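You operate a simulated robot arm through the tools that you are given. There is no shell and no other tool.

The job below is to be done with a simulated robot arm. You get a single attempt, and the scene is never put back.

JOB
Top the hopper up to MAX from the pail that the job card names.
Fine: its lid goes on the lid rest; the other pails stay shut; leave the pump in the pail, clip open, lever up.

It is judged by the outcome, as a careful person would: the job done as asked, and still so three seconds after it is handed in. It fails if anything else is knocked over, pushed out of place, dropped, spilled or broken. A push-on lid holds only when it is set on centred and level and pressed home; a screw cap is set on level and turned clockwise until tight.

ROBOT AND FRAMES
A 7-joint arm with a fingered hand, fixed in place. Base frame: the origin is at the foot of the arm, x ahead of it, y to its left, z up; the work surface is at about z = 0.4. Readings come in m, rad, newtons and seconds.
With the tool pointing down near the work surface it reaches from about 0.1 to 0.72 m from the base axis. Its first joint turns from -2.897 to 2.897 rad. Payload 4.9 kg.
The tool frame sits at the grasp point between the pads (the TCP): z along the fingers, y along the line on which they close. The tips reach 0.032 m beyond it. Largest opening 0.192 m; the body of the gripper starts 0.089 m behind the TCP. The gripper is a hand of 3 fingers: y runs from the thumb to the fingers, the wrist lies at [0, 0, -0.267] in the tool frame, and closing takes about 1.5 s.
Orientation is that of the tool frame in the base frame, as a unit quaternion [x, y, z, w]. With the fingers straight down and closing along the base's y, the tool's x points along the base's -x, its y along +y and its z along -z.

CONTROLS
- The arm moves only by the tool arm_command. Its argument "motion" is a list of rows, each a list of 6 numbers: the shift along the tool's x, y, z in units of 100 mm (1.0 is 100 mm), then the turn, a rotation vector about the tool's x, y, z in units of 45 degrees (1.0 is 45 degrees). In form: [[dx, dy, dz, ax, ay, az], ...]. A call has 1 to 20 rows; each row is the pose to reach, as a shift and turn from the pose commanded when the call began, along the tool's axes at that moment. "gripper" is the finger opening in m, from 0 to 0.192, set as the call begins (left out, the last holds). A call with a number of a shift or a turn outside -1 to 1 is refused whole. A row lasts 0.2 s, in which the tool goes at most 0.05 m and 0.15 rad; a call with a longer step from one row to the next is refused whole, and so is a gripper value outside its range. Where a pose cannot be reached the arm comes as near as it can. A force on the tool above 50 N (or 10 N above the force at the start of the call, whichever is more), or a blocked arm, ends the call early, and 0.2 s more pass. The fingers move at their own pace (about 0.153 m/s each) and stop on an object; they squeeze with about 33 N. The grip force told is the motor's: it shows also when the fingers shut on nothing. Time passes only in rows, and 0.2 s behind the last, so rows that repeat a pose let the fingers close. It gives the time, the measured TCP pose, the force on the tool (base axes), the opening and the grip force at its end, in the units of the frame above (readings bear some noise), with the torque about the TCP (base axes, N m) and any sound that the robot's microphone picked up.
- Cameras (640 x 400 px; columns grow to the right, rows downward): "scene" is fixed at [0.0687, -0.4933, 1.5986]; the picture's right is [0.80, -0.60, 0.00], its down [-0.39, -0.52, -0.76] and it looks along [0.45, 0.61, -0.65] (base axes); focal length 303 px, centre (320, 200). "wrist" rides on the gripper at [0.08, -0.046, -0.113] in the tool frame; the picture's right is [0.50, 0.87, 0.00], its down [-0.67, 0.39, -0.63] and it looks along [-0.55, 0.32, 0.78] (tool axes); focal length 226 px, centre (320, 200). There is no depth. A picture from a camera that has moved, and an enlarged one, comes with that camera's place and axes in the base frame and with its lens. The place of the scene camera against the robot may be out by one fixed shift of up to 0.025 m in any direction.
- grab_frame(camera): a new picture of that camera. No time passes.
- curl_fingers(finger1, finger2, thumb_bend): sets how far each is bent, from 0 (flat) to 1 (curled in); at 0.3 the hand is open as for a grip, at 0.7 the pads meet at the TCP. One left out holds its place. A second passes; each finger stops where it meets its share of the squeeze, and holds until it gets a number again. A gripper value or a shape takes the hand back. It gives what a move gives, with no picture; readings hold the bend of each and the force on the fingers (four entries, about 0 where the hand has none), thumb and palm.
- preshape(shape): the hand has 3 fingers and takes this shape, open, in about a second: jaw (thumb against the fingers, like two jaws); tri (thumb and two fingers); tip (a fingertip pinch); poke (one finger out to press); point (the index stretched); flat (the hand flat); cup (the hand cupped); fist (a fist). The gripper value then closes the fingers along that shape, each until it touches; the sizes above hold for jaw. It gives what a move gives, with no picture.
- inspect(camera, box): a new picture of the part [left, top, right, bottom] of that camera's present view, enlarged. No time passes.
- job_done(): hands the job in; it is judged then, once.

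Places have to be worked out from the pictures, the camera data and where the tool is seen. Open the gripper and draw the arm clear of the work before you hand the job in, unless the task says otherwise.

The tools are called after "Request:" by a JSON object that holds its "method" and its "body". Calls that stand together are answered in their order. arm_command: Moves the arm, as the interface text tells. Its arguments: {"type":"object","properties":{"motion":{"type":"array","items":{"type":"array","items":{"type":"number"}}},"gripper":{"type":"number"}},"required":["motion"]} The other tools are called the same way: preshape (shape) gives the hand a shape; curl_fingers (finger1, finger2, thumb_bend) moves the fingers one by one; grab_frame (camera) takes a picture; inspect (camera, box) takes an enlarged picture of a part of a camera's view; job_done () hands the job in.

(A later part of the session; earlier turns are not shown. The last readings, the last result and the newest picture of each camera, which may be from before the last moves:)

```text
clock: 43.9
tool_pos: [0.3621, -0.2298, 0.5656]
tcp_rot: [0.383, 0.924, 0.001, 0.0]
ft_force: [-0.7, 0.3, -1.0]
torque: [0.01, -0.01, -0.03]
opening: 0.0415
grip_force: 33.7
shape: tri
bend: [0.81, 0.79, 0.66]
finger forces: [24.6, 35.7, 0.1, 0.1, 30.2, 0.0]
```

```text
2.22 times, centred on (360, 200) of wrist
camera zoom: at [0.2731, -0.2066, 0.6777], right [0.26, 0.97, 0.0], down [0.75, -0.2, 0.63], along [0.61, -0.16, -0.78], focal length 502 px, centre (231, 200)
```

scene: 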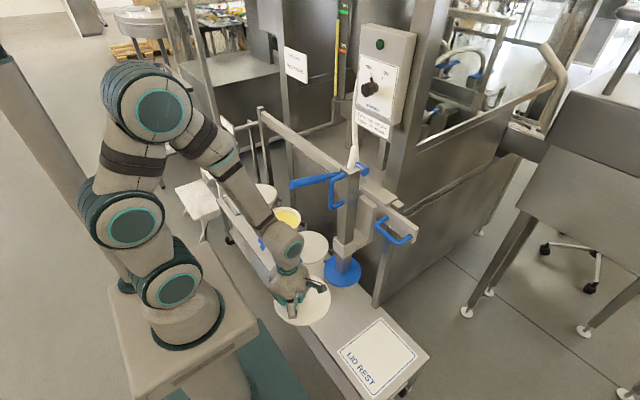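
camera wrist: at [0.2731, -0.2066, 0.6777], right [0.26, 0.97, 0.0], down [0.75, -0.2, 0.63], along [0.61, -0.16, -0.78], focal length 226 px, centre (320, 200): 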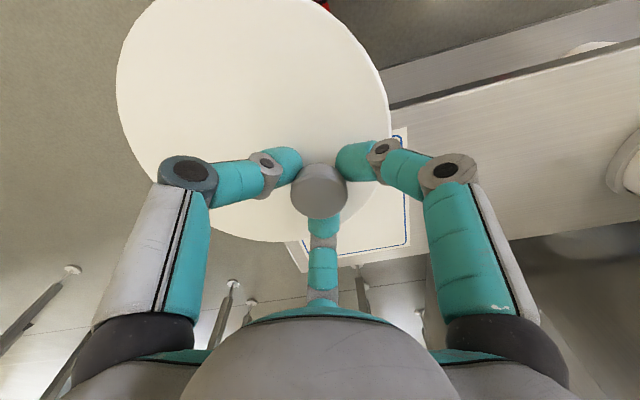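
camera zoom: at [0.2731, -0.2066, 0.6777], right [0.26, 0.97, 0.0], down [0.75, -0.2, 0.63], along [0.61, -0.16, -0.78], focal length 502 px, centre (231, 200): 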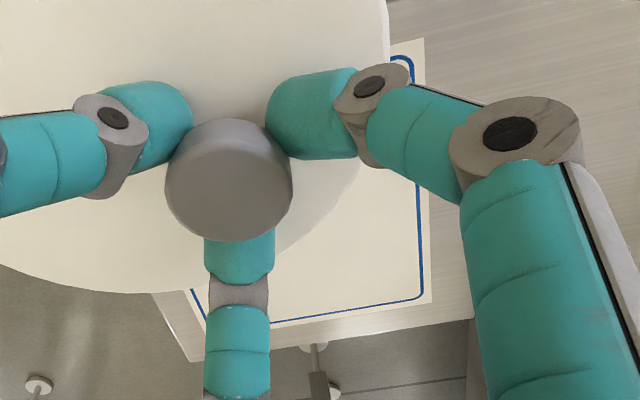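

From the wrist view the rest is x 0.405–0.637, y −0.324…−0.128, centre (0.521, −0.226). The lid centre sits about (−0.02, −0.034) from the TCP now, so I'll aim the TCP at (0.541, −0.192), moving in low.

Request:
{"method": "arm_command", "body": {"motion": [[-0.16, 0.26, 0, 0, 0, 0], [-0.33, 0.52, 0, 0, 0, 0], [-0.5, 0.77, 0, 0, 0, 0]]}}

Request:
{"method": "arm_command", "body": {"motion": [[-0.16, 0.26, 0.1, 0, 0, 0], [-0.33, 0.52, 0.3, 0, 0, 0], [-0.5, 0.77, 0.5, 0, 0, 0]]}}

Request:
{"method": "grab_frame", "body": {"camera": "wrist"}}

Request:
{"method": "inspect", "body": {"camera": "scene", "box": [280, 240, 440, 400]}}

```text
clock: 44.7
tool_pos: [0.4504, -0.2126, 0.5638]
tcp_rot: [0.383, 0.924, 0.0, -0.001]
ft_force: [-0.7, -0.3, -1.0]
torque: [0.06, -0.02, 0.02]
opening: 0.0417
grip_force: 33.0
shape: tri
bend: [0.81, 0.79, 0.66]
finger forces: [24.5, 36.9, 0.0, 0.0, 30.6, 0.0]
```

```text
clock: 45.5
tool_pos: [0.5414, -0.1942, 0.5156]
tcp_rot: [0.384, 0.923, 0.001, -0.001]
ft_force: [-0.2, -0.2, -0.9]
torque: [0.06, 0.0, -0.02]
opening: 0.0415
grip_force: 32.9
shape: tri
bend: [0.81, 0.79, 0.66]
finger forces: [24.5, 38.2, 0.1, 0.0, 31.3, 0.1]
```

```text
taken
camera wrist: at [0.4528, -0.1699, 0.6272], right [0.26, 0.97, 0.0], down [0.75, -0.2, 0.63], along [0.61, -0.16, -0.78], focal length 226 px, centre (320, 200)
```

wrist: 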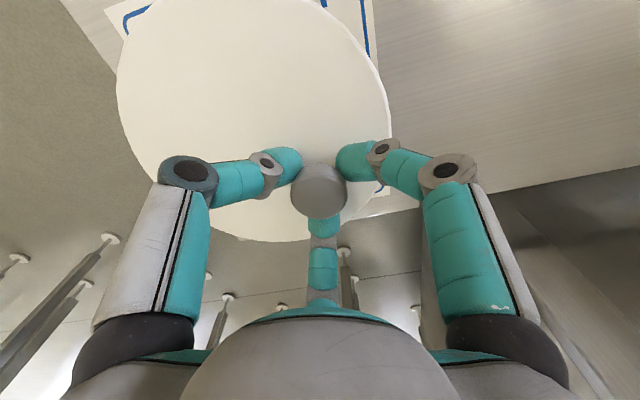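

```text
2.50 times, centred on (360, 320) of scene
camera zoom: at [0.0687, -0.4933, 1.5986], right [0.8, -0.6, 0.0], down [-0.39, -0.52, -0.76], along [0.45, 0.61, -0.65], focal length 758 px, centre (220, -100)
```

zoom: 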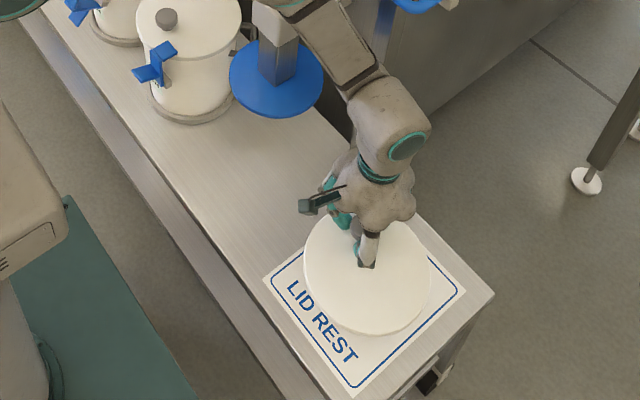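

Lid appears centred on the rest to within ~1 cm. A small +x correction, then lower slowly until contact.

Request:
{"method": "arm_command", "body": {"motion": [[-0.05, 0.05, 0.1, 0, 0, 0], [-0.05, 0.05, 0.2, 0, 0, 0], [-0.05, 0.05, 0.28, 0, 0, 0], [-0.05, 0.05, 0.33, 0, 0, 0], [-0.05, 0.05, 0.37, 0, 0, 0], [-0.05, 0.05, 0.41, 0, 0, 0]]}}

Request:
{"method": "grab_frame", "body": {"camera": "wrist"}}

Request:
{"method": "inspect", "body": {"camera": "scene", "box": [320, 270, 430, 380]}}

```text
clock: 46.9
tool_pos: [0.5492, -0.1939, 0.4731]
tcp_rot: [0.384, 0.923, 0.0, -0.001]
ft_force: [0.0, 0.3, -0.4]
torque: [0.04, -0.03, 0.04]
opening: 0.0416
grip_force: 33.3
shape: tri
bend: [0.81, 0.79, 0.66]
finger forces: [24.4, 38.6, 0.0, 0.0, 31.3, 0.0]
```

```text
taken
camera wrist: at [0.4601, -0.169, 0.5865], right [0.26, 0.97, 0.0], down [0.75, -0.2, 0.63], along [0.61, -0.16, -0.78], focal length 226 px, centre (320, 200)
```

wrist: 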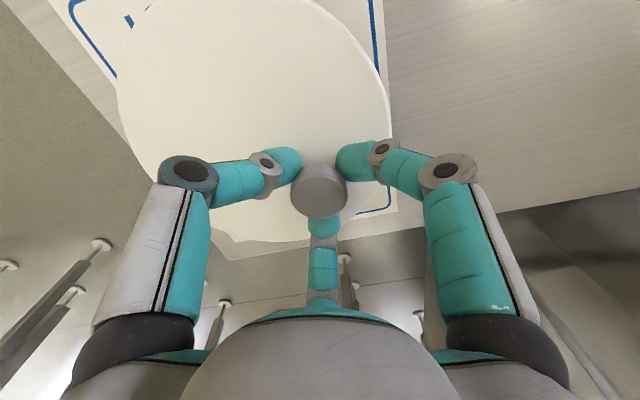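

```text
3.64 times, centred on (375, 325) of scene
camera zoom: at [0.0687, -0.4933, 1.5986], right [0.8, -0.6, 0.0], down [-0.39, -0.52, -0.76], along [0.45, 0.61, -0.65], focal length 1102 px, centre (120, -254)
```

zoom: 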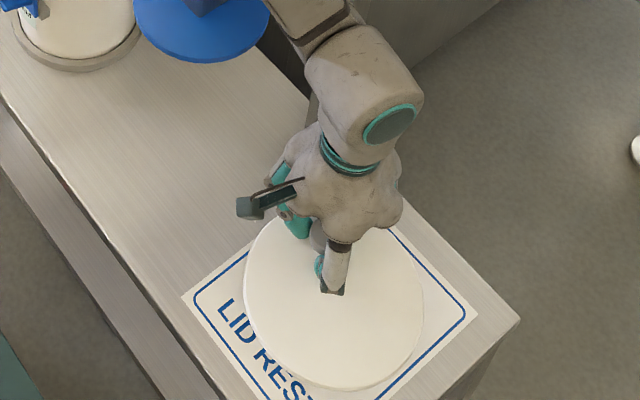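

Nearly there: lid is off centre by about (−5, −8) mm. Correcting and lowering in millimetre steps until contact.

Request:
{"method": "arm_command", "body": {"motion": [[0.01, 0.08, 0, 0, 0, 0], [0.01, 0.08, 0.04, 0, 0, 0], [0.01, 0.08, 0.07, 0, 0, 0], [0.01, 0.08, 0.1, 0, 0, 0]]}}

Request:
{"method": "inspect", "body": {"camera": "scene", "box": [320, 270, 430, 380]}}

```text
clock: 47.9
tool_pos: [0.553, -0.1866, 0.4642]
tcp_rot: [0.383, 0.924, 0.0, 0.0]
ft_force: [-1.0, -0.5, -0.8]
torque: [0.04, -0.01, -0.03]
opening: 0.0415
grip_force: 33.0
shape: tri
bend: [0.81, 0.79, 0.66]
finger forces: [24.4, 38.7, 0.0, 0.1, 31.4, 0.1]
```

```text
3.64 times, centred on (375, 325) of scene
camera zoom: at [0.0687, -0.4933, 1.5986], right [0.8, -0.6, 0.0], down [-0.39, -0.52, -0.76], along [0.45, 0.61, -0.65], focal length 1102 px, centre (120, -254)
```

zoom: 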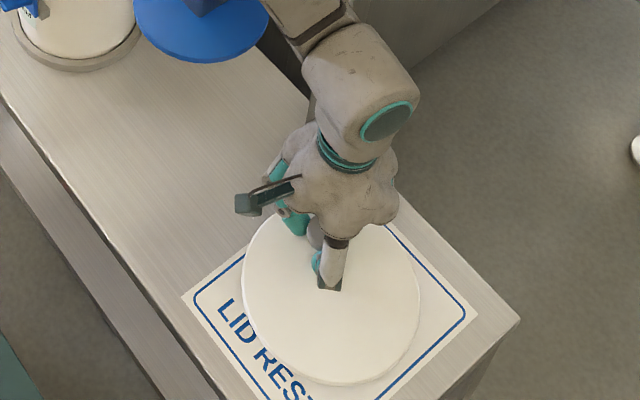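

No contact yet; lid centre now matches the rest centre to a few mm. Continue lowering in small steps.

Request:
{"method": "arm_command", "body": {"motion": [[0, 0, 0.03, 0, 0, 0], [0, 0, 0.06, 0, 0, 0], [0, 0, 0.09, 0, 0, 0], [0, 0, 0.11, 0, 0, 0]]}}

```text
clock: 48.9
tool_pos: [0.5538, -0.1871, 0.4533]
tcp_rot: [0.384, 0.923, 0.0, 0.0]
ft_force: [-0.1, 0.2, -1.5]
torque: [-0.01, -0.01, 0.01]
opening: 0.0417
grip_force: 32.6
shape: tri
bend: [0.81, 0.79, 0.66]
finger forces: [24.3, 38.8, 0.0, 0.0, 31.3, 0.0]
```

Request:
{"method": "arm_command", "body": {"motion": [[0, 0, 0.02, 0, 0, 0], [0, 0, 0.04, 0, 0, 0], [0, 0, 0.06, 0, 0, 0], [0, 0, 0.08, 0, 0, 0], [0, 0, 0.1, 0, 0, 0]]}}

Request:
{"method": "inspect", "body": {"camera": "scene", "box": [340, 290, 420, 390]}}

```text
clock: 50.1
tool_pos: [0.5541, -0.1866, 0.4431]
tcp_rot: [0.383, 0.924, 0.0, 0.0]
ft_force: [-1.3, 0.0, 0.5]
torque: [-0.07, 0.14, -0.05]
opening: 0.0415
grip_force: 33.3
shape: tri
bend: [0.81, 0.79, 0.66]
finger forces: [24.6, 37.9, 0.1, 0.0, 34.1, 0.0]
```

```text
4.00 times, centred on (380, 340) of scene
camera zoom: at [0.0687, -0.4933, 1.5986], right [0.8, -0.6, 0.0], down [-0.39, -0.52, -0.76], along [0.45, 0.61, -0.65], focal length 1212 px, centre (80, -360)
```

zoom: 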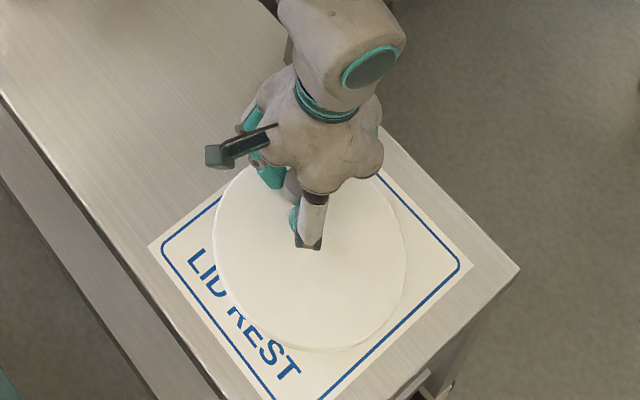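

Contact is just beginning (force +0.5 N, torque change). Two more mm to seat it, then check.

Request:
{"method": "arm_command", "body": {"motion": [[0, 0, 0.01, 0, 0, 0], [0, 0, 0.02, 0, 0, 0], [0, 0, 0.03, 0, 0, 0]]}}

```text
clock: 50.9
tool_pos: [0.5543, -0.186, 0.442]
tcp_rot: [0.384, 0.923, 0.0, 0.0]
ft_force: [-0.1, -0.7, 3.6]
torque: [-0.3, 0.48, -0.01]
opening: 0.0411
grip_force: 32.7
shape: tri
bend: [0.8, 0.79, 0.66]
finger forces: [25.2, 35.9, 0.0, 0.1, 40.4, 0.0]
```

The lid rests on its place. Opening the fingers slightly and rising straight up.

Request:
{"method": "arm_command", "body": {"motion": [[0, 0, 0.0, 0, 0, 0], [0, 0, 0.0, 0, 0, 0], [0, 0, -0.02, 0, 0, 0], [0, 0, -0.02, 0, 0, 0]], "gripper": 0.09}}

Request:
{"method": "grab_frame", "body": {"camera": "wrist"}}

Request:
{"method": "arm_command", "body": {"motion": [[0, 0, -0.1, 0, 0, 0], [0, 0, -0.3, 0, 0, 0], [0, 0, -0.5, 0, 0, 0]], "gripper": 0.1}}

Request:
{"method": "grab_frame", "body": {"camera": "wrist"}}

Request:
{"method": "inspect", "body": {"camera": "scene", "box": [320, 270, 430, 380]}}

```text
clock: 51.9
tool_pos: [0.5527, -0.1874, 0.443]
tcp_rot: [0.385, 0.923, 0.002, -0.001]
ft_force: [2.5, 0.3, 10.5]
torque: [-0.05, -0.13, 0.05]
opening: 0.0878
grip_force: 0.0
shape: tri
bend: [0.39, 0.38, 0.7]
finger forces: [3.0, 4.6, 0.0, 0.0, 2.7, 0.0]
```

```text
taken
camera wrist: at [0.4652, -0.1623, 0.5546], right [0.26, 0.97, 0.0], down [0.75, -0.2, 0.63], along [0.61, -0.16, -0.77], focal length 226 px, centre (320, 200)
```

wrist: 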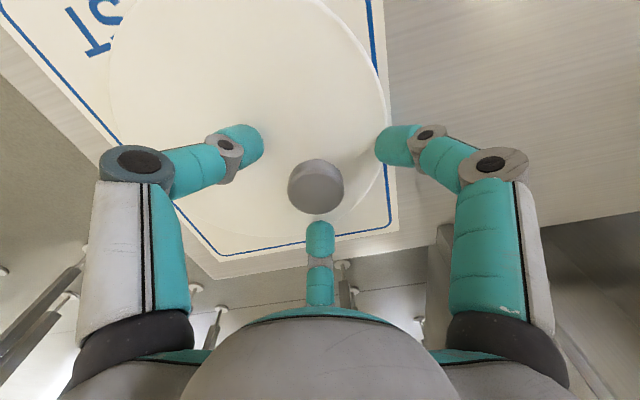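

```text
clock: 52.7
tool_pos: [0.5532, -0.1876, 0.4912]
tcp_rot: [0.383, 0.924, 0.0, -0.001]
ft_force: [-0.8, 0.5, -0.1]
torque: [0.02, -0.06, 0.01]
opening: 0.0994
grip_force: 0.1
shape: tri
bend: [0.36, 0.36, 0.7]
finger forces: [0.0, 0.0, 0.0, 0.0, 0.0, 0.0]
```

```text
taken
camera wrist: at [0.4639, -0.1624, 0.6045], right [0.26, 0.97, 0.0], down [0.75, -0.2, 0.63], along [0.61, -0.16, -0.78], focal length 226 px, centre (320, 200)
```

wrist: 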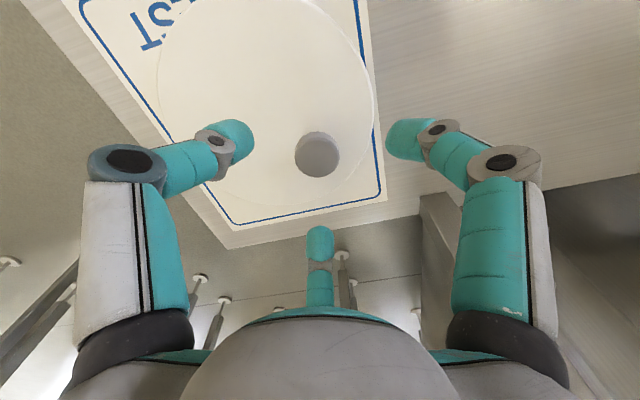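

```text
3.64 times, centred on (375, 325) of scene
camera zoom: at [0.0687, -0.4933, 1.5986], right [0.8, -0.6, 0.0], down [-0.39, -0.52, -0.76], along [0.45, 0.61, -0.65], focal length 1102 px, centre (120, -254)
```

zoom: 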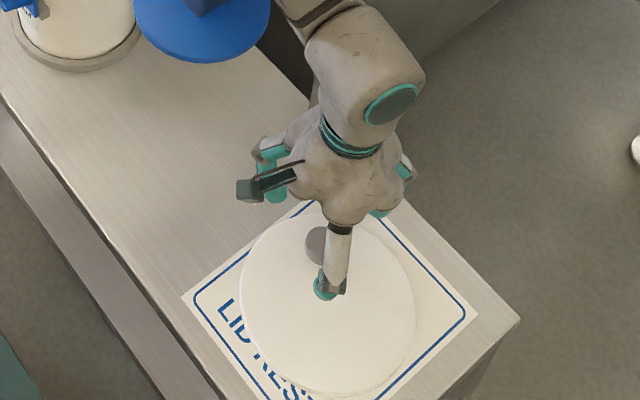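

The lid sits flat within the rest. Now retreat back low toward the robot, then rise to examine the pump.

Request:
{"method": "arm_command", "body": {"motion": [[0, 0, -0.2, 0, 0, 0], [0.18, -0.25, -0.4, 0, 0, 0], [0.36, -0.5, -0.6, 0, 0, 0], [0.54, -0.75, -0.7, 0, 0, 0]]}}

Request:
{"method": "arm_command", "body": {"motion": [[0.18, -0.25, -0.2, 0, 0, 0], [0.36, -0.5, -0.5, 0, 0, 0], [0.54, -0.75, -0.75, 0, 0, 0], [0.6, -0.85, -1, 0, 0, 0]]}}

Request:
{"method": "grab_frame", "body": {"camera": "scene"}}

Request:
{"method": "grab_frame", "body": {"camera": "wrist"}}

```text
clock: 53.7
tool_pos: [0.4627, -0.2025, 0.5635]
tcp_rot: [0.384, 0.924, 0.001, 0.0]
ft_force: [-0.3, 0.6, 0.9]
torque: [-0.01, -0.04, 0.01]
opening: 0.0996
grip_force: 0.2
shape: tri
bend: [0.36, 0.36, 0.7]
finger forces: [0.0, 0.0, 0.0, 0.1, 0.0, 0.0]
```

```text
clock: 54.7
tool_pos: [0.3602, -0.2215, 0.6637]
tcp_rot: [0.384, 0.923, 0.001, -0.001]
ft_force: [-0.3, 0.8, 0.3]
torque: [0.0, -0.01, 0.0]
opening: 0.0996
grip_force: 0.1
shape: tri
bend: [0.36, 0.36, 0.7]
finger forces: [0.1, 0.0, 0.2, 0.0, 0.0, 0.1]
```

```text
taken
```

scene: 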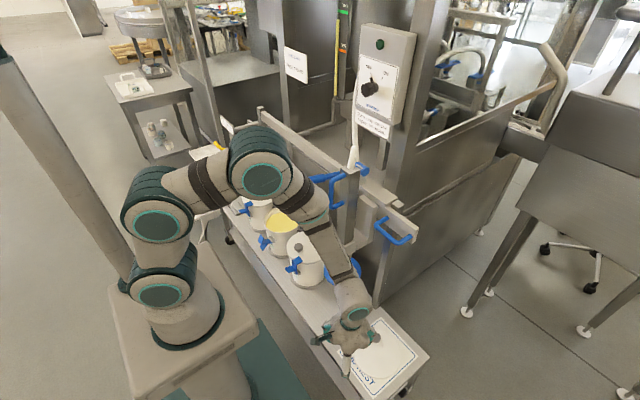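

```text
taken
camera wrist: at [0.2709, -0.1974, 0.7759], right [0.26, 0.97, 0.0], down [0.75, -0.2, 0.63], along [0.61, -0.16, -0.78], focal length 226 px, centre (320, 200)
```

wrist: 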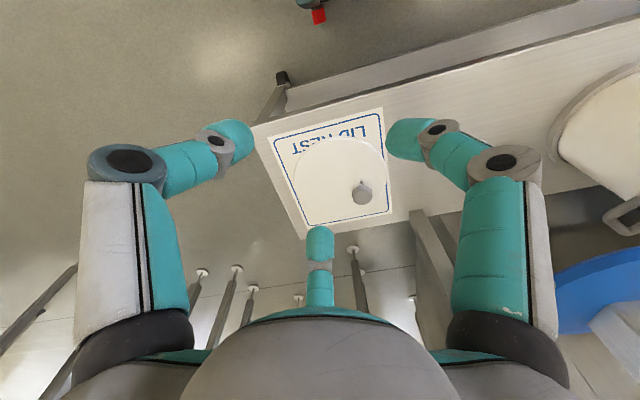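

The lid is neatly within the border of the rest. Next I rise, return to nominal yaw, and tilt to view the pump from the front.

Request:
{"method": "arm_command", "body": {"motion": [[0, 0, -0.17, 0, 0, -0.17], [0, 0, -0.34, 0, 0, -0.34], [0, 0, -0.51, 0, 0, -0.51], [0, 0, -0.68, 0, 0, -0.68], [0, 0, -0.85, 0, 0, -0.85], [0, 0, -1, 0, 0, -1]]}}

Request:
{"method": "arm_command", "body": {"motion": [[0.12, 0, -0.17, 0, -0.17, 0], [0.24, 0, -0.34, 0, -0.34, 0], [0.36, 0, -0.51, 0, -0.51, 0], [0.48, 0, -0.68, 0, -0.68, 0], [0.6, 0, -0.85, 0, -0.85, 0], [0.6, 0, -1, 0, -1, 0]]}}

Request:
{"method": "grab_frame", "body": {"camera": "wrist"}}

```text
clock: 56.1
tool_pos: [0.3606, -0.2195, 0.762]
tcp_rot: [0.0, 1.0, 0.001, 0.001]
ft_force: [0.2, 0.0, 0.1]
torque: [0.04, 0.01, 0.01]
opening: 0.0997
grip_force: 0.0
shape: tri
bend: [0.36, 0.36, 0.7]
finger forces: [0.0, 0.0, 0.1, 0.0, 0.0, 0.1]
```

```text
clock: 57.4
tool_pos: [0.2437, -0.0958, 0.7373]
tcp_rot: [0.002, 0.967, 0.176, 0.182]
ft_force: [10.2, 4.3, -1.1]
torque: [-0.24, 0.79, -0.22]
opening: 0.1001
grip_force: 0.1
shape: tri
bend: [0.35, 0.36, 0.7]
finger forces: [0.1, 0.1, 0.0, 0.0, 0.0, 0.0]
out of reach, approached as far as the arm can: row 6
stopped in row 6: the force on the tool passed its limit at 141 N (the readings are from after the stop); the commanded pose is now the measured one
```

```text
taken
camera wrist: at [0.1324, -0.1709, 0.791], right [-0.52, 0.85, 0.12], down [0.38, 0.1, 0.92], along [0.77, 0.52, -0.37], focal length 226 px, centre (320, 200)
```

wrist: 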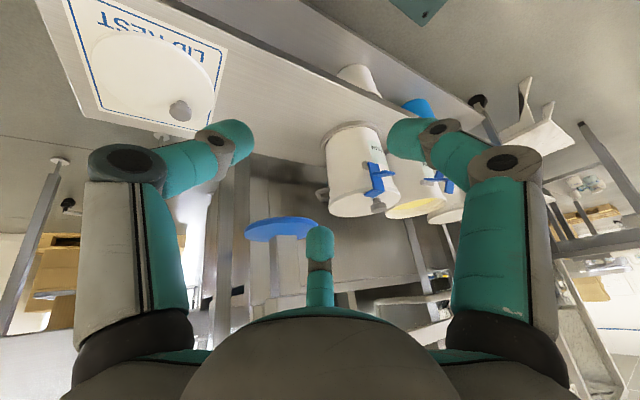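

The arm deviated and met a force. I need to see what happened right away.

Request:
{"method": "grab_frame", "body": {"camera": "scene"}}

Request:
{"method": "inspect", "body": {"camera": "scene", "box": [60, 100, 380, 340]}}

```text
taken
```

scene: 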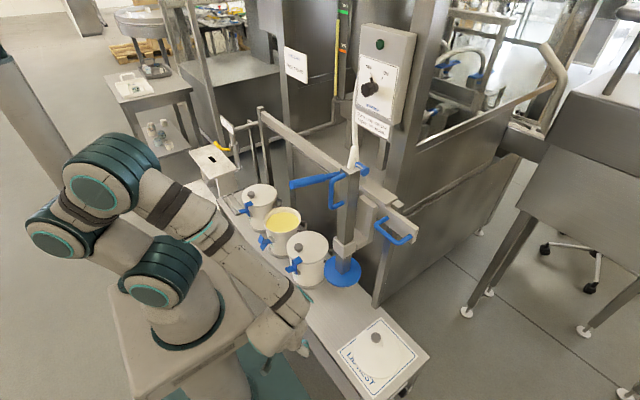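

```text
1.67 times, centred on (220, 220) of scene
camera zoom: at [0.0687, -0.4933, 1.5986], right [0.8, -0.6, 0.0], down [-0.39, -0.52, -0.76], along [0.45, 0.61, -0.65], focal length 505 px, centre (487, 167)
```

zoom: 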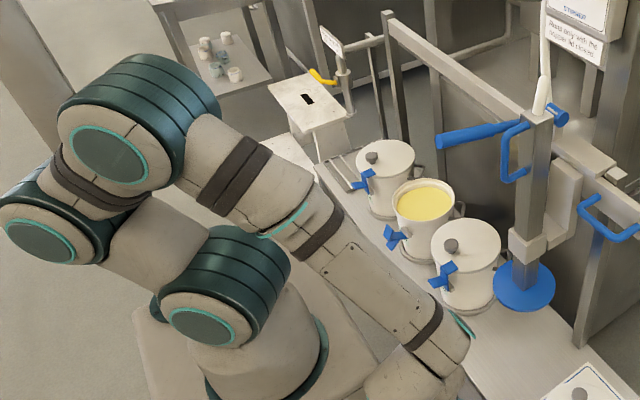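

Only the arm itself seems folded awkwardly (probably self-contact); nothing in the scene appears disturbed. I'll move gently up and outward to unfold.

Request:
{"method": "arm_command", "body": {"motion": [[-0.2, -0.05, -0.15, 0, 0, 0], [-0.4, -0.1, -0.3, 0, 0, 0], [-0.6, -0.16, -0.45, 0, 0, 0], [-0.87, -0.23, -0.65, 0, 0, 0]]}}

Request:
{"method": "grab_frame", "body": {"camera": "scene"}}

```text
clock: 58.4
tool_pos: [0.3023, -0.1454, 0.8149]
tcp_rot: [0.002, 0.967, 0.176, 0.181]
ft_force: [-1.3, -0.4, 0.2]
torque: [0.0, 0.0, 0.02]
opening: 0.1002
grip_force: 0.1
shape: tri
bend: [0.35, 0.36, 0.7]
finger forces: [0.0, 0.0, 0.1, 0.1, 0.0, 0.0]
```

```text
taken
```

scene: 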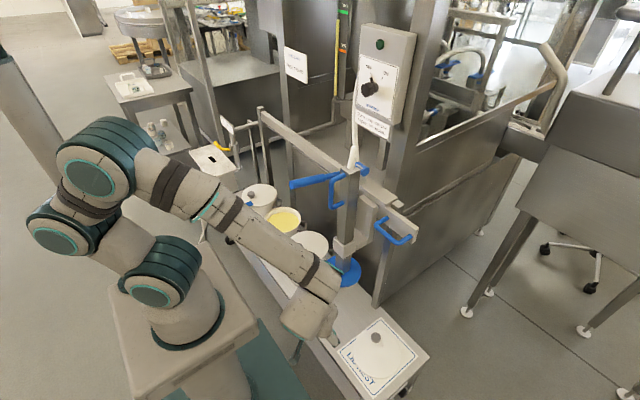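

Free of contact again. Restoring the vertical orientation while rising.

Request:
{"method": "arm_command", "body": {"motion": [[-0.07, 0.01, -0.2, 0.09, 0.094, 0], [-0.15, 0.02, -0.4, 0.18, 0.188, 0], [-0.22, 0.03, -0.6, 0.27, 0.28, 0], [-0.3, 0.05, -0.8, 0.36, 0.376, 0], [-0.37, 0.06, -0.97, 0.457, 0.47, 0]]}}

Request:
{"method": "grab_frame", "body": {"camera": "wrist"}}

Request:
{"method": "grab_frame", "body": {"camera": "scene"}}

```text
clock: 59.6
tool_pos: [0.3028, -0.1748, 0.9145]
tcp_rot: [0.003, 1.0, -0.002, -0.003]
ft_force: [0.1, 0.7, 0.9]
torque: [0.05, -0.01, 0.0]
opening: 0.1
grip_force: 0.1
shape: tri
bend: [0.35, 0.36, 0.7]
finger forces: [0.1, 0.0, 0.0, 0.0, 0.0, 0.1]
```

```text
taken
camera wrist: at [0.2232, -0.2202, 1.027], right [-0.5, 0.87, 0.0], down [0.68, 0.39, 0.63], along [0.55, 0.31, -0.78], focal length 226 px, centre (320, 200)
```

wrist: 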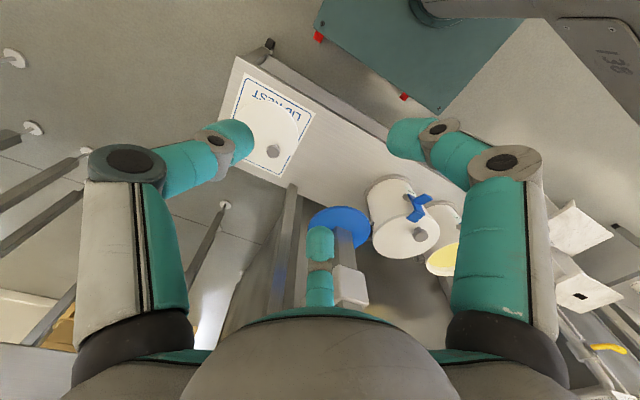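

```text
taken
```

scene: 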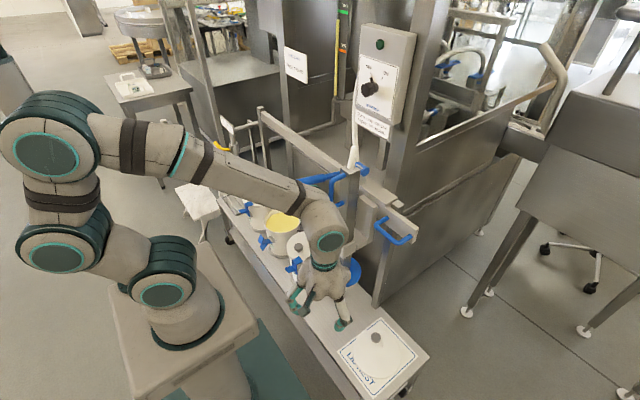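

The arm is free and vertical. To study the pump mechanism, I'll move toward −y and tilt the hand toward the pump from the front-right side, where the arm has room.

Request:
{"method": "arm_command", "body": {"motion": [[-0.08, -0.16, -0.06, -0.07, -0.127, 0], [-0.16, -0.32, -0.12, -0.146, -0.253, 0], [-0.24, -0.48, -0.18, -0.22, -0.38, 0], [-0.32, -0.64, -0.24, -0.293, -0.507, 0], [-0.4, -0.8, -0.3, -0.367, -0.633, 0], [-0.47, -0.95, -0.35, -0.44, -0.76, 0]]}}

Request:
{"method": "grab_frame", "body": {"camera": "wrist"}}

Request:
{"method": "grab_frame", "body": {"camera": "scene"}}

```text
clock: 61.0
tool_pos: [0.349, -0.272, 0.9519]
tcp_rot: [0.002, 0.941, 0.168, 0.294]
ft_force: [0.6, 0.6, 1.0]
torque: [0.0, 0.03, 0.03]
opening: 0.0998
grip_force: 0.0
shape: tri
bend: [0.35, 0.36, 0.7]
finger forces: [0.1, 0.1, 0.0, 0.1, 0.0, 0.0]
```

```text
taken
camera wrist: at [0.2251, -0.3412, 0.98], right [-0.5, 0.87, 0.0], down [0.17, 0.1, 0.98], along [0.85, 0.49, -0.2], focal length 226 px, centre (320, 200)
```

wrist: 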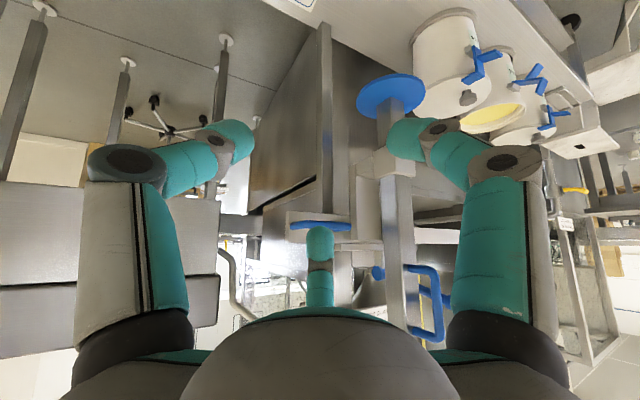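

```text
taken
```

scene: 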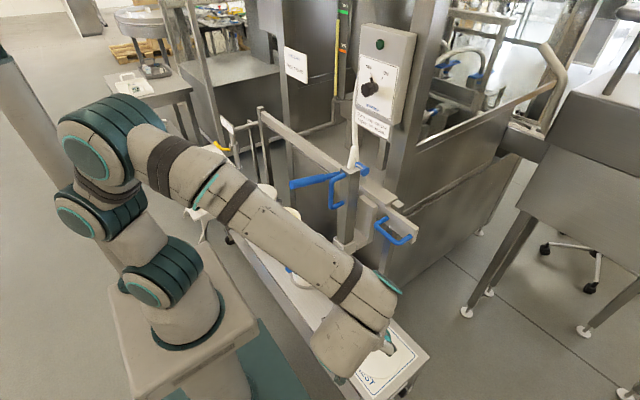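

Excellent view of the pump (upside down). Zooming in.

Request:
{"method": "inspect", "body": {"camera": "wrist", "box": [270, 180, 470, 345]}}

Request:
{"method": "inspect", "body": {"camera": "wrist", "box": [330, 60, 560, 200]}}

```text
2.42 times, centred on (370, 262) of wrist
camera zoom: at [0.2251, -0.3412, 0.98], right [-0.5, 0.87, 0.0], down [0.17, 0.1, 0.98], along [0.85, 0.49, -0.2], focal length 548 px, centre (199, 48)
```

zoom: 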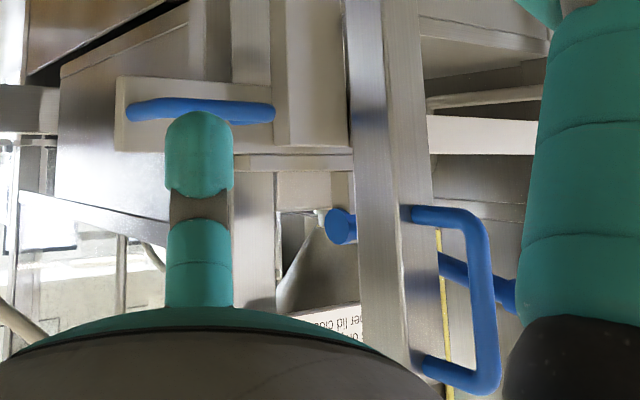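

```text
2.78 times, centred on (445, 130) of wrist
camera zoom: at [0.2251, -0.3412, 0.98], right [-0.5, 0.87, 0.0], down [0.17, 0.1, 0.98], along [0.85, 0.49, -0.2], focal length 629 px, centre (-28, 395)
```

zoom: 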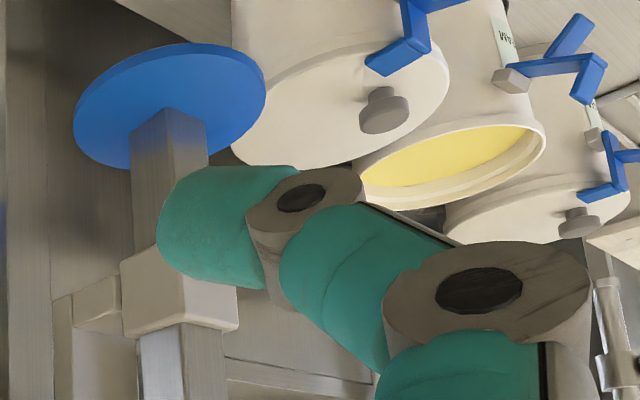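

Now I understand: the carriage rides on the rail, with a sliding D-handle (bar ≈ (0.57, −0.07…−0.17, 0.945)); the column has its own D-handle (x≈0.45, z 1.02–1.115) for lowering; the lever hub is ≈(0.66, 0.08, 1.03) with its tip ≈(0.385, 0.078, 1.10). I'll return to vertical and go behind (−y of) the carriage handle to push it along +y.

Request:
{"method": "arm_command", "body": {"motion": [[-0.15, 0.03, -0.05, 0.073, 0.127, 0], [-0.31, 0.06, -0.1, 0.146, 0.253, 0], [-0.47, 0.1, -0.14, 0.22, 0.38, 0], [-0.62, 0.13, -0.19, 0.293, 0.507, 0], [-0.78, 0.16, -0.24, 0.367, 0.633, 0], [-0.93, 0.19, -0.28, 0.44, 0.76, 0]]}}

Request:
{"method": "preshape", "body": {"shape": "jaw"}}

Request:
{"method": "arm_command", "body": {"motion": [[-0.25, 0.05, -0.1, 0, 0, 0], [-0.5, 0.1, -0.2, 0, 0, 0], [-0.75, 0.1, -0.2, 0, 0, 0], [-1, 0.1, -0.2, 0, 0, 0], [-1, 0.1, -0.2, 0, 0, 0], [-1, 0.1, -0.2, 0, 0, 0]], "gripper": 0.0}}

Request:
{"method": "grab_frame", "body": {"camera": "wrist"}}

Request:
{"method": "grab_frame", "body": {"camera": "scene"}}

```text
clock: 62.4
tool_pos: [0.4092, -0.2702, 1.0299]
tcp_rot: [0.001, 1.0, -0.002, -0.002]
ft_force: [-0.2, -0.2, -0.5]
torque: [0.01, 0.01, 0.0]
opening: 0.0998
grip_force: 0.1
shape: tri
bend: [0.35, 0.36, 0.7]
finger forces: [0.0, 0.0, 0.1, 0.0, 0.0, 0.0]
```

```text
clock: 63.3
tool_pos: [0.409, -0.2713, 1.0297]
tcp_rot: [0.001, 1.0, -0.001, -0.001]
ft_force: [-0.2, -0.9, -0.3]
torque: [-0.02, -0.01, -0.01]
opening: 0.1918
grip_force: 0.0
shape: jaw
bend: [0.3, 0.3, 0.3]
finger forces: [0.0, 0.0, 0.0, 0.0, 0.0, 0.0]
```

```text
clock: 64.7
tool_pos: [0.5093, -0.2611, 1.0481]
tcp_rot: [0.001, 1.0, -0.001, -0.001]
ft_force: [0.3, 0.0, 0.7]
torque: [0.0, -0.03, -0.02]
opening: 0.0002
grip_force: 33.1
shape: jaw
bend: [0.7, 0.7, 0.7]
finger forces: [0.0, 0.0, 0.0, 0.0, 0.0, 0.0]
```

```text
taken
camera wrist: at [0.4298, -0.3062, 1.1609], right [-0.5, 0.87, 0.0], down [0.67, 0.39, 0.63], along [0.55, 0.31, -0.78], focal length 226 px, centre (320, 200)
```

wrist: 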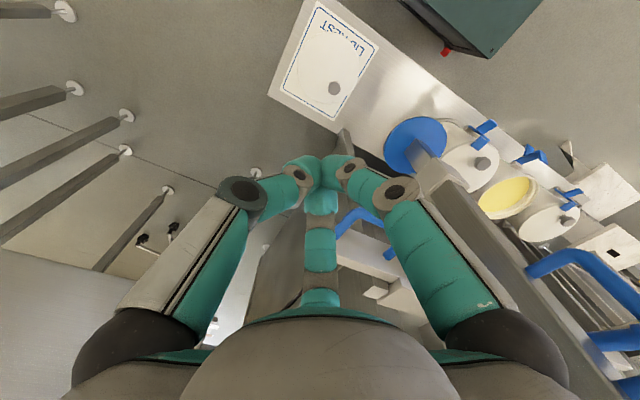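

```text
taken
```

scene: 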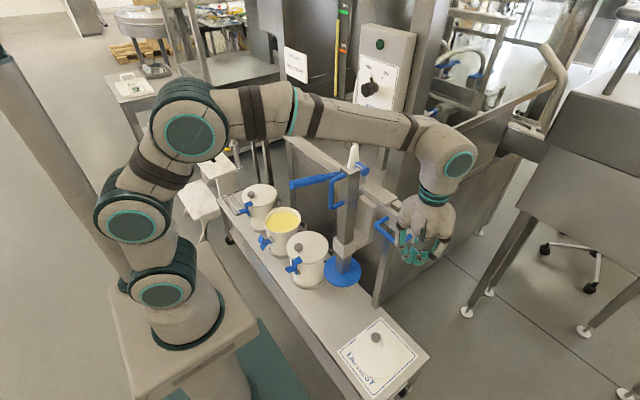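

Request:
{"method": "inspect", "body": {"camera": "wrist", "box": [290, 100, 530, 320]}}

Request:
{"method": "inspect", "body": {"camera": "scene", "box": [320, 150, 480, 290]}}

```text
1.82 times, centred on (410, 210) of wrist
camera zoom: at [0.4298, -0.3062, 1.1609], right [-0.5, 0.87, 0.0], down [0.67, 0.39, 0.63], along [0.55, 0.31, -0.78], focal length 411 px, centre (156, 182)
```

zoom: 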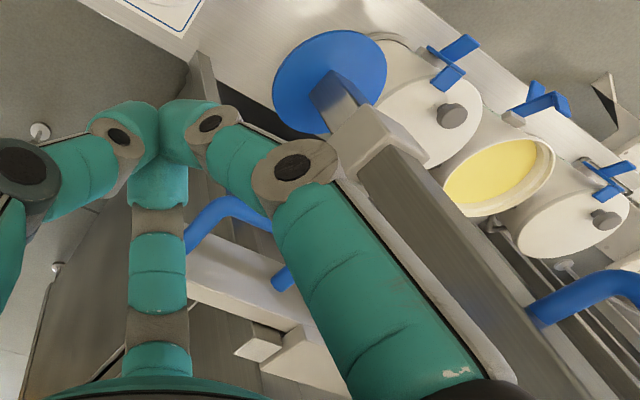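

```text
2.86 times, centred on (400, 220) of scene
camera zoom: at [0.0687, -0.4933, 1.5986], right [0.8, -0.6, 0.0], down [-0.39, -0.52, -0.76], along [0.45, 0.61, -0.65], focal length 866 px, centre (91, 143)
```

zoom: 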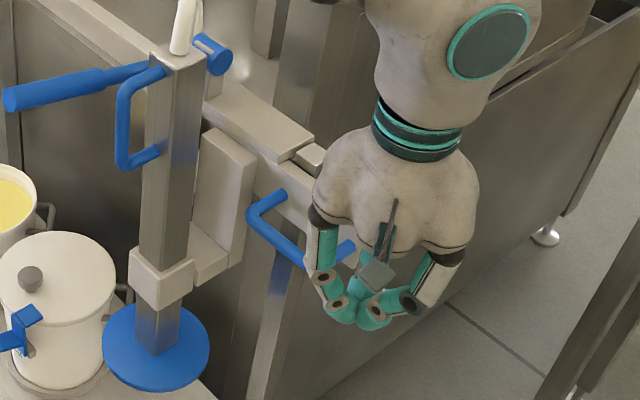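

The −y leg of the carriage handle is at y≈−0.165 (x 0.57–0.62). I'll rotate the hand 30° so no knuckle points at the plate, and get positioned just behind that leg.

Request:
{"method": "arm_command", "body": {"motion": [[-0.16, 0.03, 0, 0, 0, -0.13], [-0.32, 0.06, 0, 0, 0, -0.27], [-0.48, 0.1, 0, 0, 0, -0.4], [-0.64, 0.1, 0, 0, 0, -0.53], [-0.81, 0.1, 0, 0, 0, -0.67]]}}

Request:
{"method": "arm_command", "body": {"motion": [[0, 0, 0.2, 0, 0, 0], [0, 0, 0.4, 0, 0, 0], [0, 0, 0.6, 0, 0, 0], [0, 0, 0.78, 0, 0, 0]]}}

Request:
{"method": "grab_frame", "body": {"camera": "wrist"}}

Request:
{"method": "inspect", "body": {"camera": "scene", "box": [320, 150, 480, 290]}}

```text
clock: 65.9
tool_pos: [0.5906, -0.2512, 1.0473]
tcp_rot: [-0.258, 0.966, -0.001, 0.0]
ft_force: [0.6, -0.4, 0.5]
torque: [-0.01, -0.02, 0.0]
opening: 0.0
grip_force: 33.2
shape: jaw
bend: [0.7, 0.7, 0.7]
finger forces: [0.0, 0.0, 0.1, 0.0, 0.0, 0.0]
```

```text
clock: 66.9
tool_pos: [0.5889, -0.2513, 0.9703]
tcp_rot: [-0.258, 0.966, 0.0, -0.002]
ft_force: [-0.1, -0.9, 0.5]
torque: [0.0, 0.0, 0.01]
opening: 0.0
grip_force: 32.7
shape: jaw
bend: [0.7, 0.7, 0.7]
finger forces: [0.1, 0.1, 0.1, 0.1, 0.1, 0.1]
```

```text
taken
camera wrist: at [0.5435, -0.3301, 1.0825], right [-0.87, 0.5, 0.0], down [0.39, 0.67, 0.63], along [0.31, 0.55, -0.78], focal length 226 px, centre (320, 200)
```

wrist: 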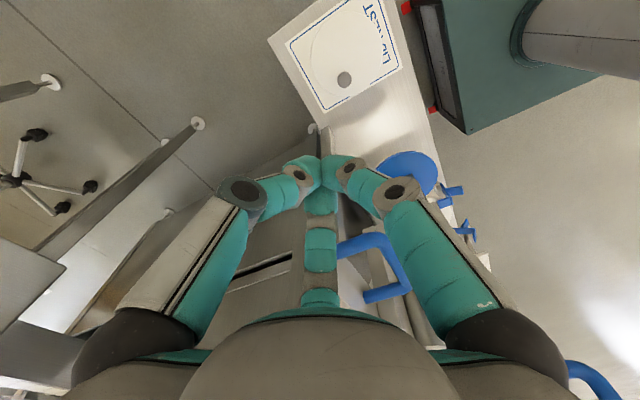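

```text
2.86 times, centred on (400, 220) of scene
camera zoom: at [0.0687, -0.4933, 1.5986], right [0.8, -0.6, 0.0], down [-0.39, -0.52, -0.76], along [0.45, 0.61, -0.65], focal length 866 px, centre (91, 143)
```

zoom: 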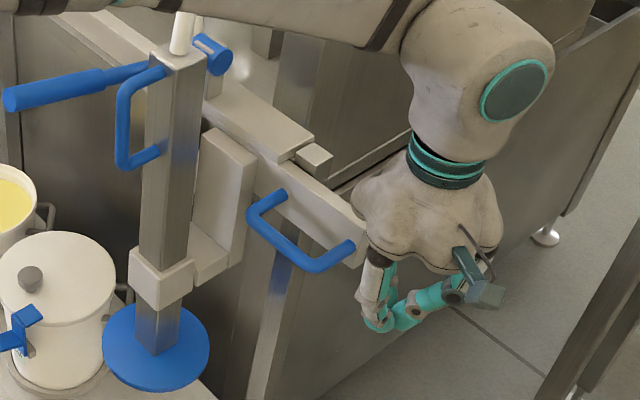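

Everything lines up: tips at (0.589, −0.251), the leg at y≈−0.17. Moving +y slowly into contact and pushing.

Request:
{"method": "arm_command", "body": {"motion": [[-0.1, 0.173, 0, 0, 0, 0], [-0.2, 0.346, 0, 0, 0, 0], [-0.25, 0.433, 0, 0, 0, 0], [-0.3, 0.52, 0, 0, 0, 0], [-0.35, 0.606, 0, 0, 0, 0], [-0.4, 0.693, 0, 0, 0, 0], [-0.45, 0.78, 0, 0, 0, 0], [-0.5, 0.866, 0, 0, 0, 0]]}}

Request:
{"method": "inspect", "body": {"camera": "scene", "box": [300, 150, 460, 290]}}

```text
clock: 68.7
tool_pos: [0.5898, -0.1493, 0.9686]
tcp_rot: [-0.258, 0.966, 0.0, -0.002]
ft_force: [0.3, -0.1, -0.3]
torque: [0.02, 0.03, -0.02]
opening: 0.0
grip_force: 32.7
shape: jaw
bend: [0.7, 0.7, 0.7]
finger forces: [0.0, 0.0, 0.0, 0.0, 0.1, 0.1]
```

```text
2.86 times, centred on (380, 220) of scene
camera zoom: at [0.0687, -0.4933, 1.5986], right [0.8, -0.6, 0.0], down [-0.39, -0.52, -0.76], along [0.45, 0.61, -0.65], focal length 866 px, centre (149, 143)
```

zoom: 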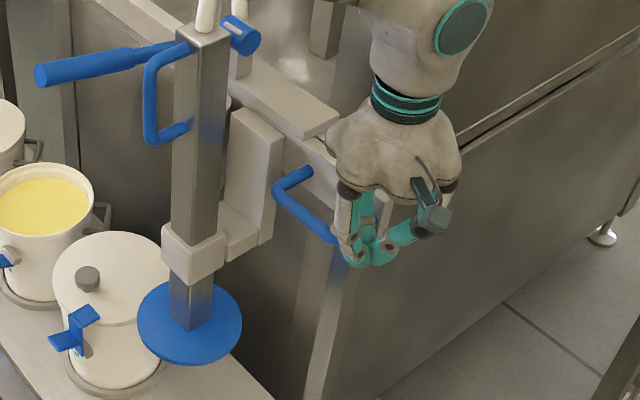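

The carriage slides easily. Continuing to push at moderate speed.

Request:
{"method": "arm_command", "body": {"motion": [[-0.08, 0.139, 0, 0, 0, 0], [-0.16, 0.277, 0, 0, 0, 0], [-0.24, 0.416, 0, 0, 0, 0], [-0.32, 0.554, 0, 0, 0, 0], [-0.4, 0.693, 0, 0, 0, 0], [-0.48, 0.831, 0, 0, 0, 0], [-0.55, 0.953, 0, 0, 0, 0]]}}

Request:
{"method": "grab_frame", "body": {"camera": "scene"}}

Request:
{"method": "arm_command", "body": {"motion": [[-0.08, 0.139, 0, 0, 0, 0], [-0.16, 0.277, 0, 0, 0, 0], [-0.24, 0.416, 0, 0, 0, 0], [-0.32, 0.554, 0, 0, 0, 0], [-0.4, 0.693, 0, 0, 0, 0], [-0.48, 0.831, 0, 0, 0, 0], [-0.55, 0.953, 0, 0, 0, 0]]}}

Request:
{"method": "grab_frame", "body": {"camera": "scene"}}

Request:
{"method": "grab_frame", "body": {"camera": "wrist"}}

```text
clock: 70.3
tool_pos: [0.5885, -0.0426, 0.9714]
tcp_rot: [-0.258, 0.966, -0.001, -0.002]
ft_force: [0.1, -0.5, 0.7]
torque: [-0.02, 0.0, -0.02]
opening: 0.0003
grip_force: 32.7
shape: jaw
bend: [0.7, 0.7, 0.7]
finger forces: [0.1, 0.0, 0.1, 0.0, 0.0, 0.0]
```

```text
taken
```

scene: 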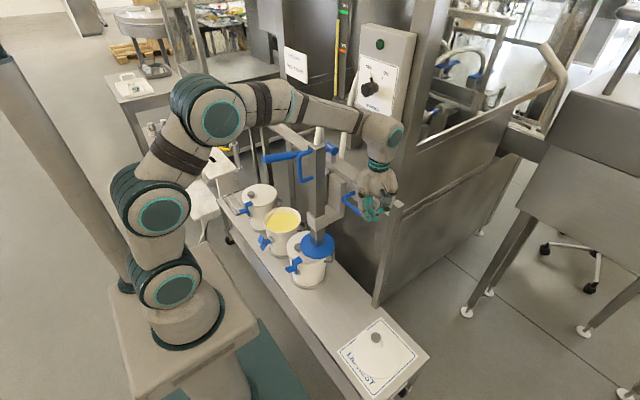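

```text
clock: 71.9
tool_pos: [0.5886, 0.0694, 0.9706]
tcp_rot: [-0.258, 0.966, -0.001, -0.002]
ft_force: [-0.3, 0.2, 0.0]
torque: [0.05, -0.04, 0.01]
opening: 0.0
grip_force: 32.7
shape: jaw
bend: [0.7, 0.7, 0.7]
finger forces: [0.0, 0.1, 0.0, 0.1, 0.0, 0.1]
```

```text
taken
```

scene: 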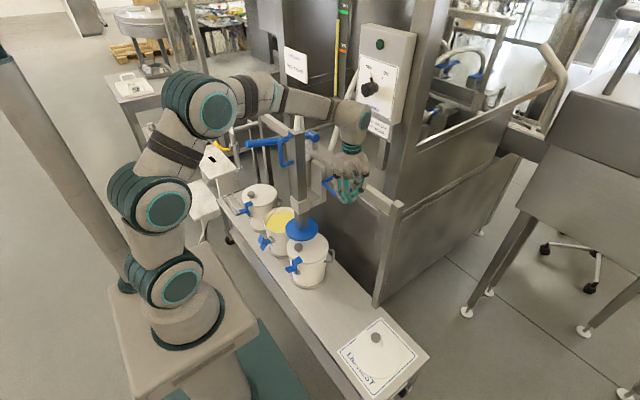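

```text
taken
camera wrist: at [0.5439, -0.0088, 1.083], right [-0.87, 0.5, 0.0], down [0.39, 0.67, 0.63], along [0.31, 0.55, -0.78], focal length 226 px, centre (320, 200)
```

wrist: 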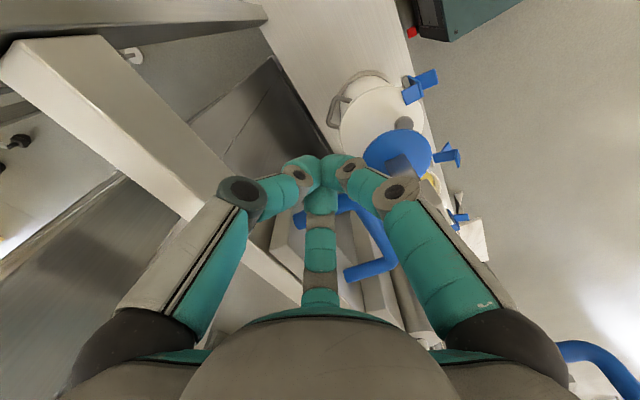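

Column is now at y≈0.27 (TCP y + 0.20). I'll measure the open pail's rim centre precisely before the final push.

Request:
{"method": "inspect", "body": {"camera": "scene", "box": [230, 180, 330, 280]}}

Request:
{"method": "inspect", "body": {"camera": "wrist", "box": [330, 50, 490, 250]}}

```text
4.00 times, centred on (280, 230) of scene
camera zoom: at [0.0687, -0.4933, 1.5986], right [0.8, -0.6, 0.0], down [-0.39, -0.52, -0.76], along [0.45, 0.61, -0.65], focal length 1212 px, centre (480, 80)
```

zoom: 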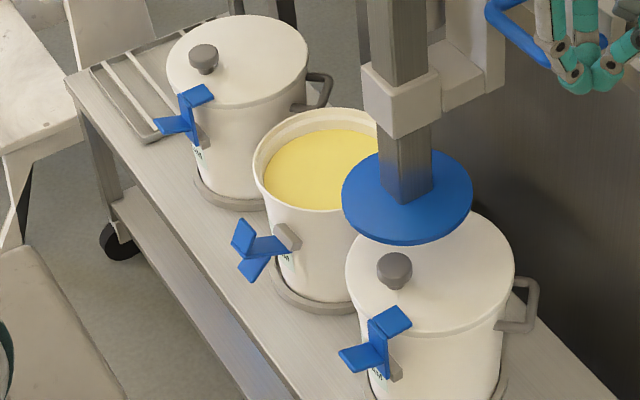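

```text
2.00 times, centred on (410, 150) of wrist
camera zoom: at [0.5439, -0.0088, 1.083], right [-0.87, 0.5, 0.0], down [0.39, 0.67, 0.63], along [0.31, 0.55, -0.78], focal length 452 px, centre (140, 300)
```

zoom: 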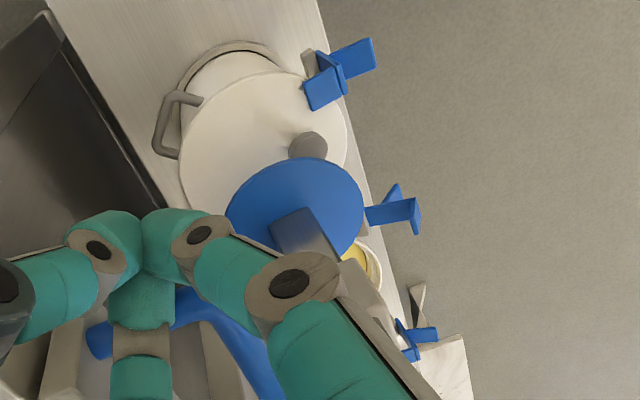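

Pail 2's rim centre ≈ (0.513, 0.441). Pushing the remaining ≈0.17 m, finishing slowly.

Request:
{"method": "arm_command", "body": {"motion": [[-0.08, 0.139, 0, 0, 0, 0], [-0.16, 0.277, 0, 0, 0, 0], [-0.24, 0.416, 0, 0, 0, 0], [-0.32, 0.554, 0, 0, 0, 0], [-0.4, 0.693, 0, 0, 0, 0], [-0.48, 0.831, 0, 0, 0, 0], [-0.5, 0.866, 0, 0, 0, 0]]}}

Request:
{"method": "arm_command", "body": {"motion": [[-0.04, 0.069, 0, 0, 0, 0], [-0.08, 0.139, 0, 0, 0, 0], [-0.12, 0.208, 0, 0, 0, 0], [-0.16, 0.277, 0, 0, 0, 0], [-0.2, 0.346, 0, 0, 0, 0], [-0.24, 0.416, 0, 0, 0, 0], [-0.28, 0.485, 0, 0, 0, 0], [-0.3, 0.52, 0, 0, 0, 0]]}}

Request:
{"method": "grab_frame", "body": {"camera": "scene"}}

Request:
{"method": "inspect", "body": {"camera": "scene", "box": [230, 160, 330, 280]}}

Request:
{"method": "grab_frame", "body": {"camera": "wrist"}}

```text
clock: 73.5
tool_pos: [0.5906, 0.1686, 0.971]
tcp_rot: [-0.258, 0.966, 0.001, -0.001]
ft_force: [-0.5, -1.8, 1.1]
torque: [0.01, 0.01, -0.01]
opening: 0.0
grip_force: 33.1
shape: jaw
bend: [0.7, 0.7, 0.7]
finger forces: [0.0, 0.0, 0.1, 0.1, 0.0, 0.0]
```

```text
clock: 75.3
tool_pos: [0.5907, 0.2285, 0.9698]
tcp_rot: [-0.257, 0.966, 0.0, -0.003]
ft_force: [0.7, -0.7, -0.5]
torque: [0.03, 0.0, 0.01]
opening: 0.0001
grip_force: 33.9
shape: jaw
bend: [0.7, 0.7, 0.7]
finger forces: [0.0, 0.0, 0.1, 0.1, 0.0, 0.1]
```

```text
taken
```

scene: 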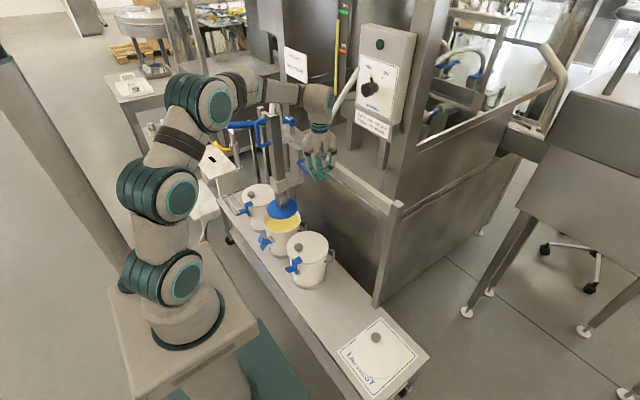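

```text
3.33 times, centred on (280, 220) of scene
camera zoom: at [0.0687, -0.4933, 1.5986], right [0.8, -0.6, 0.0], down [-0.39, -0.52, -0.76], along [0.45, 0.61, -0.65], focal length 1010 px, centre (453, 133)
```

zoom: 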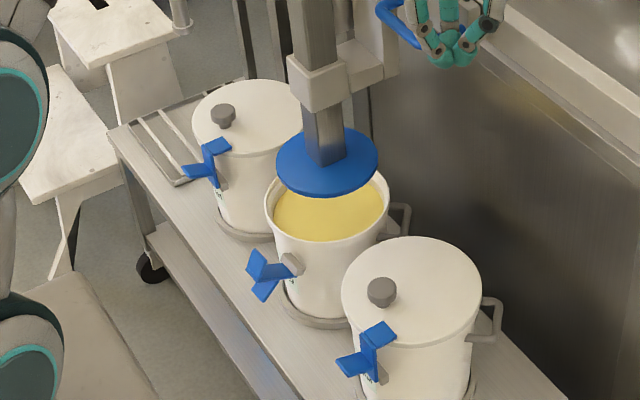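

```text
taken
camera wrist: at [0.5453, 0.1502, 1.0826], right [-0.86, 0.5, 0.0], down [0.39, 0.67, 0.63], along [0.31, 0.54, -0.78], focal length 226 px, centre (320, 200)
```

wrist: 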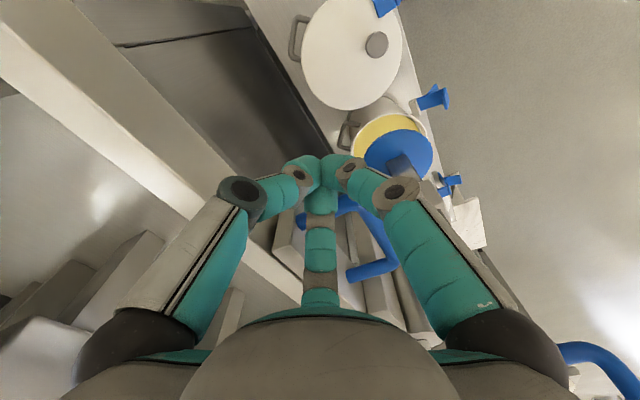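

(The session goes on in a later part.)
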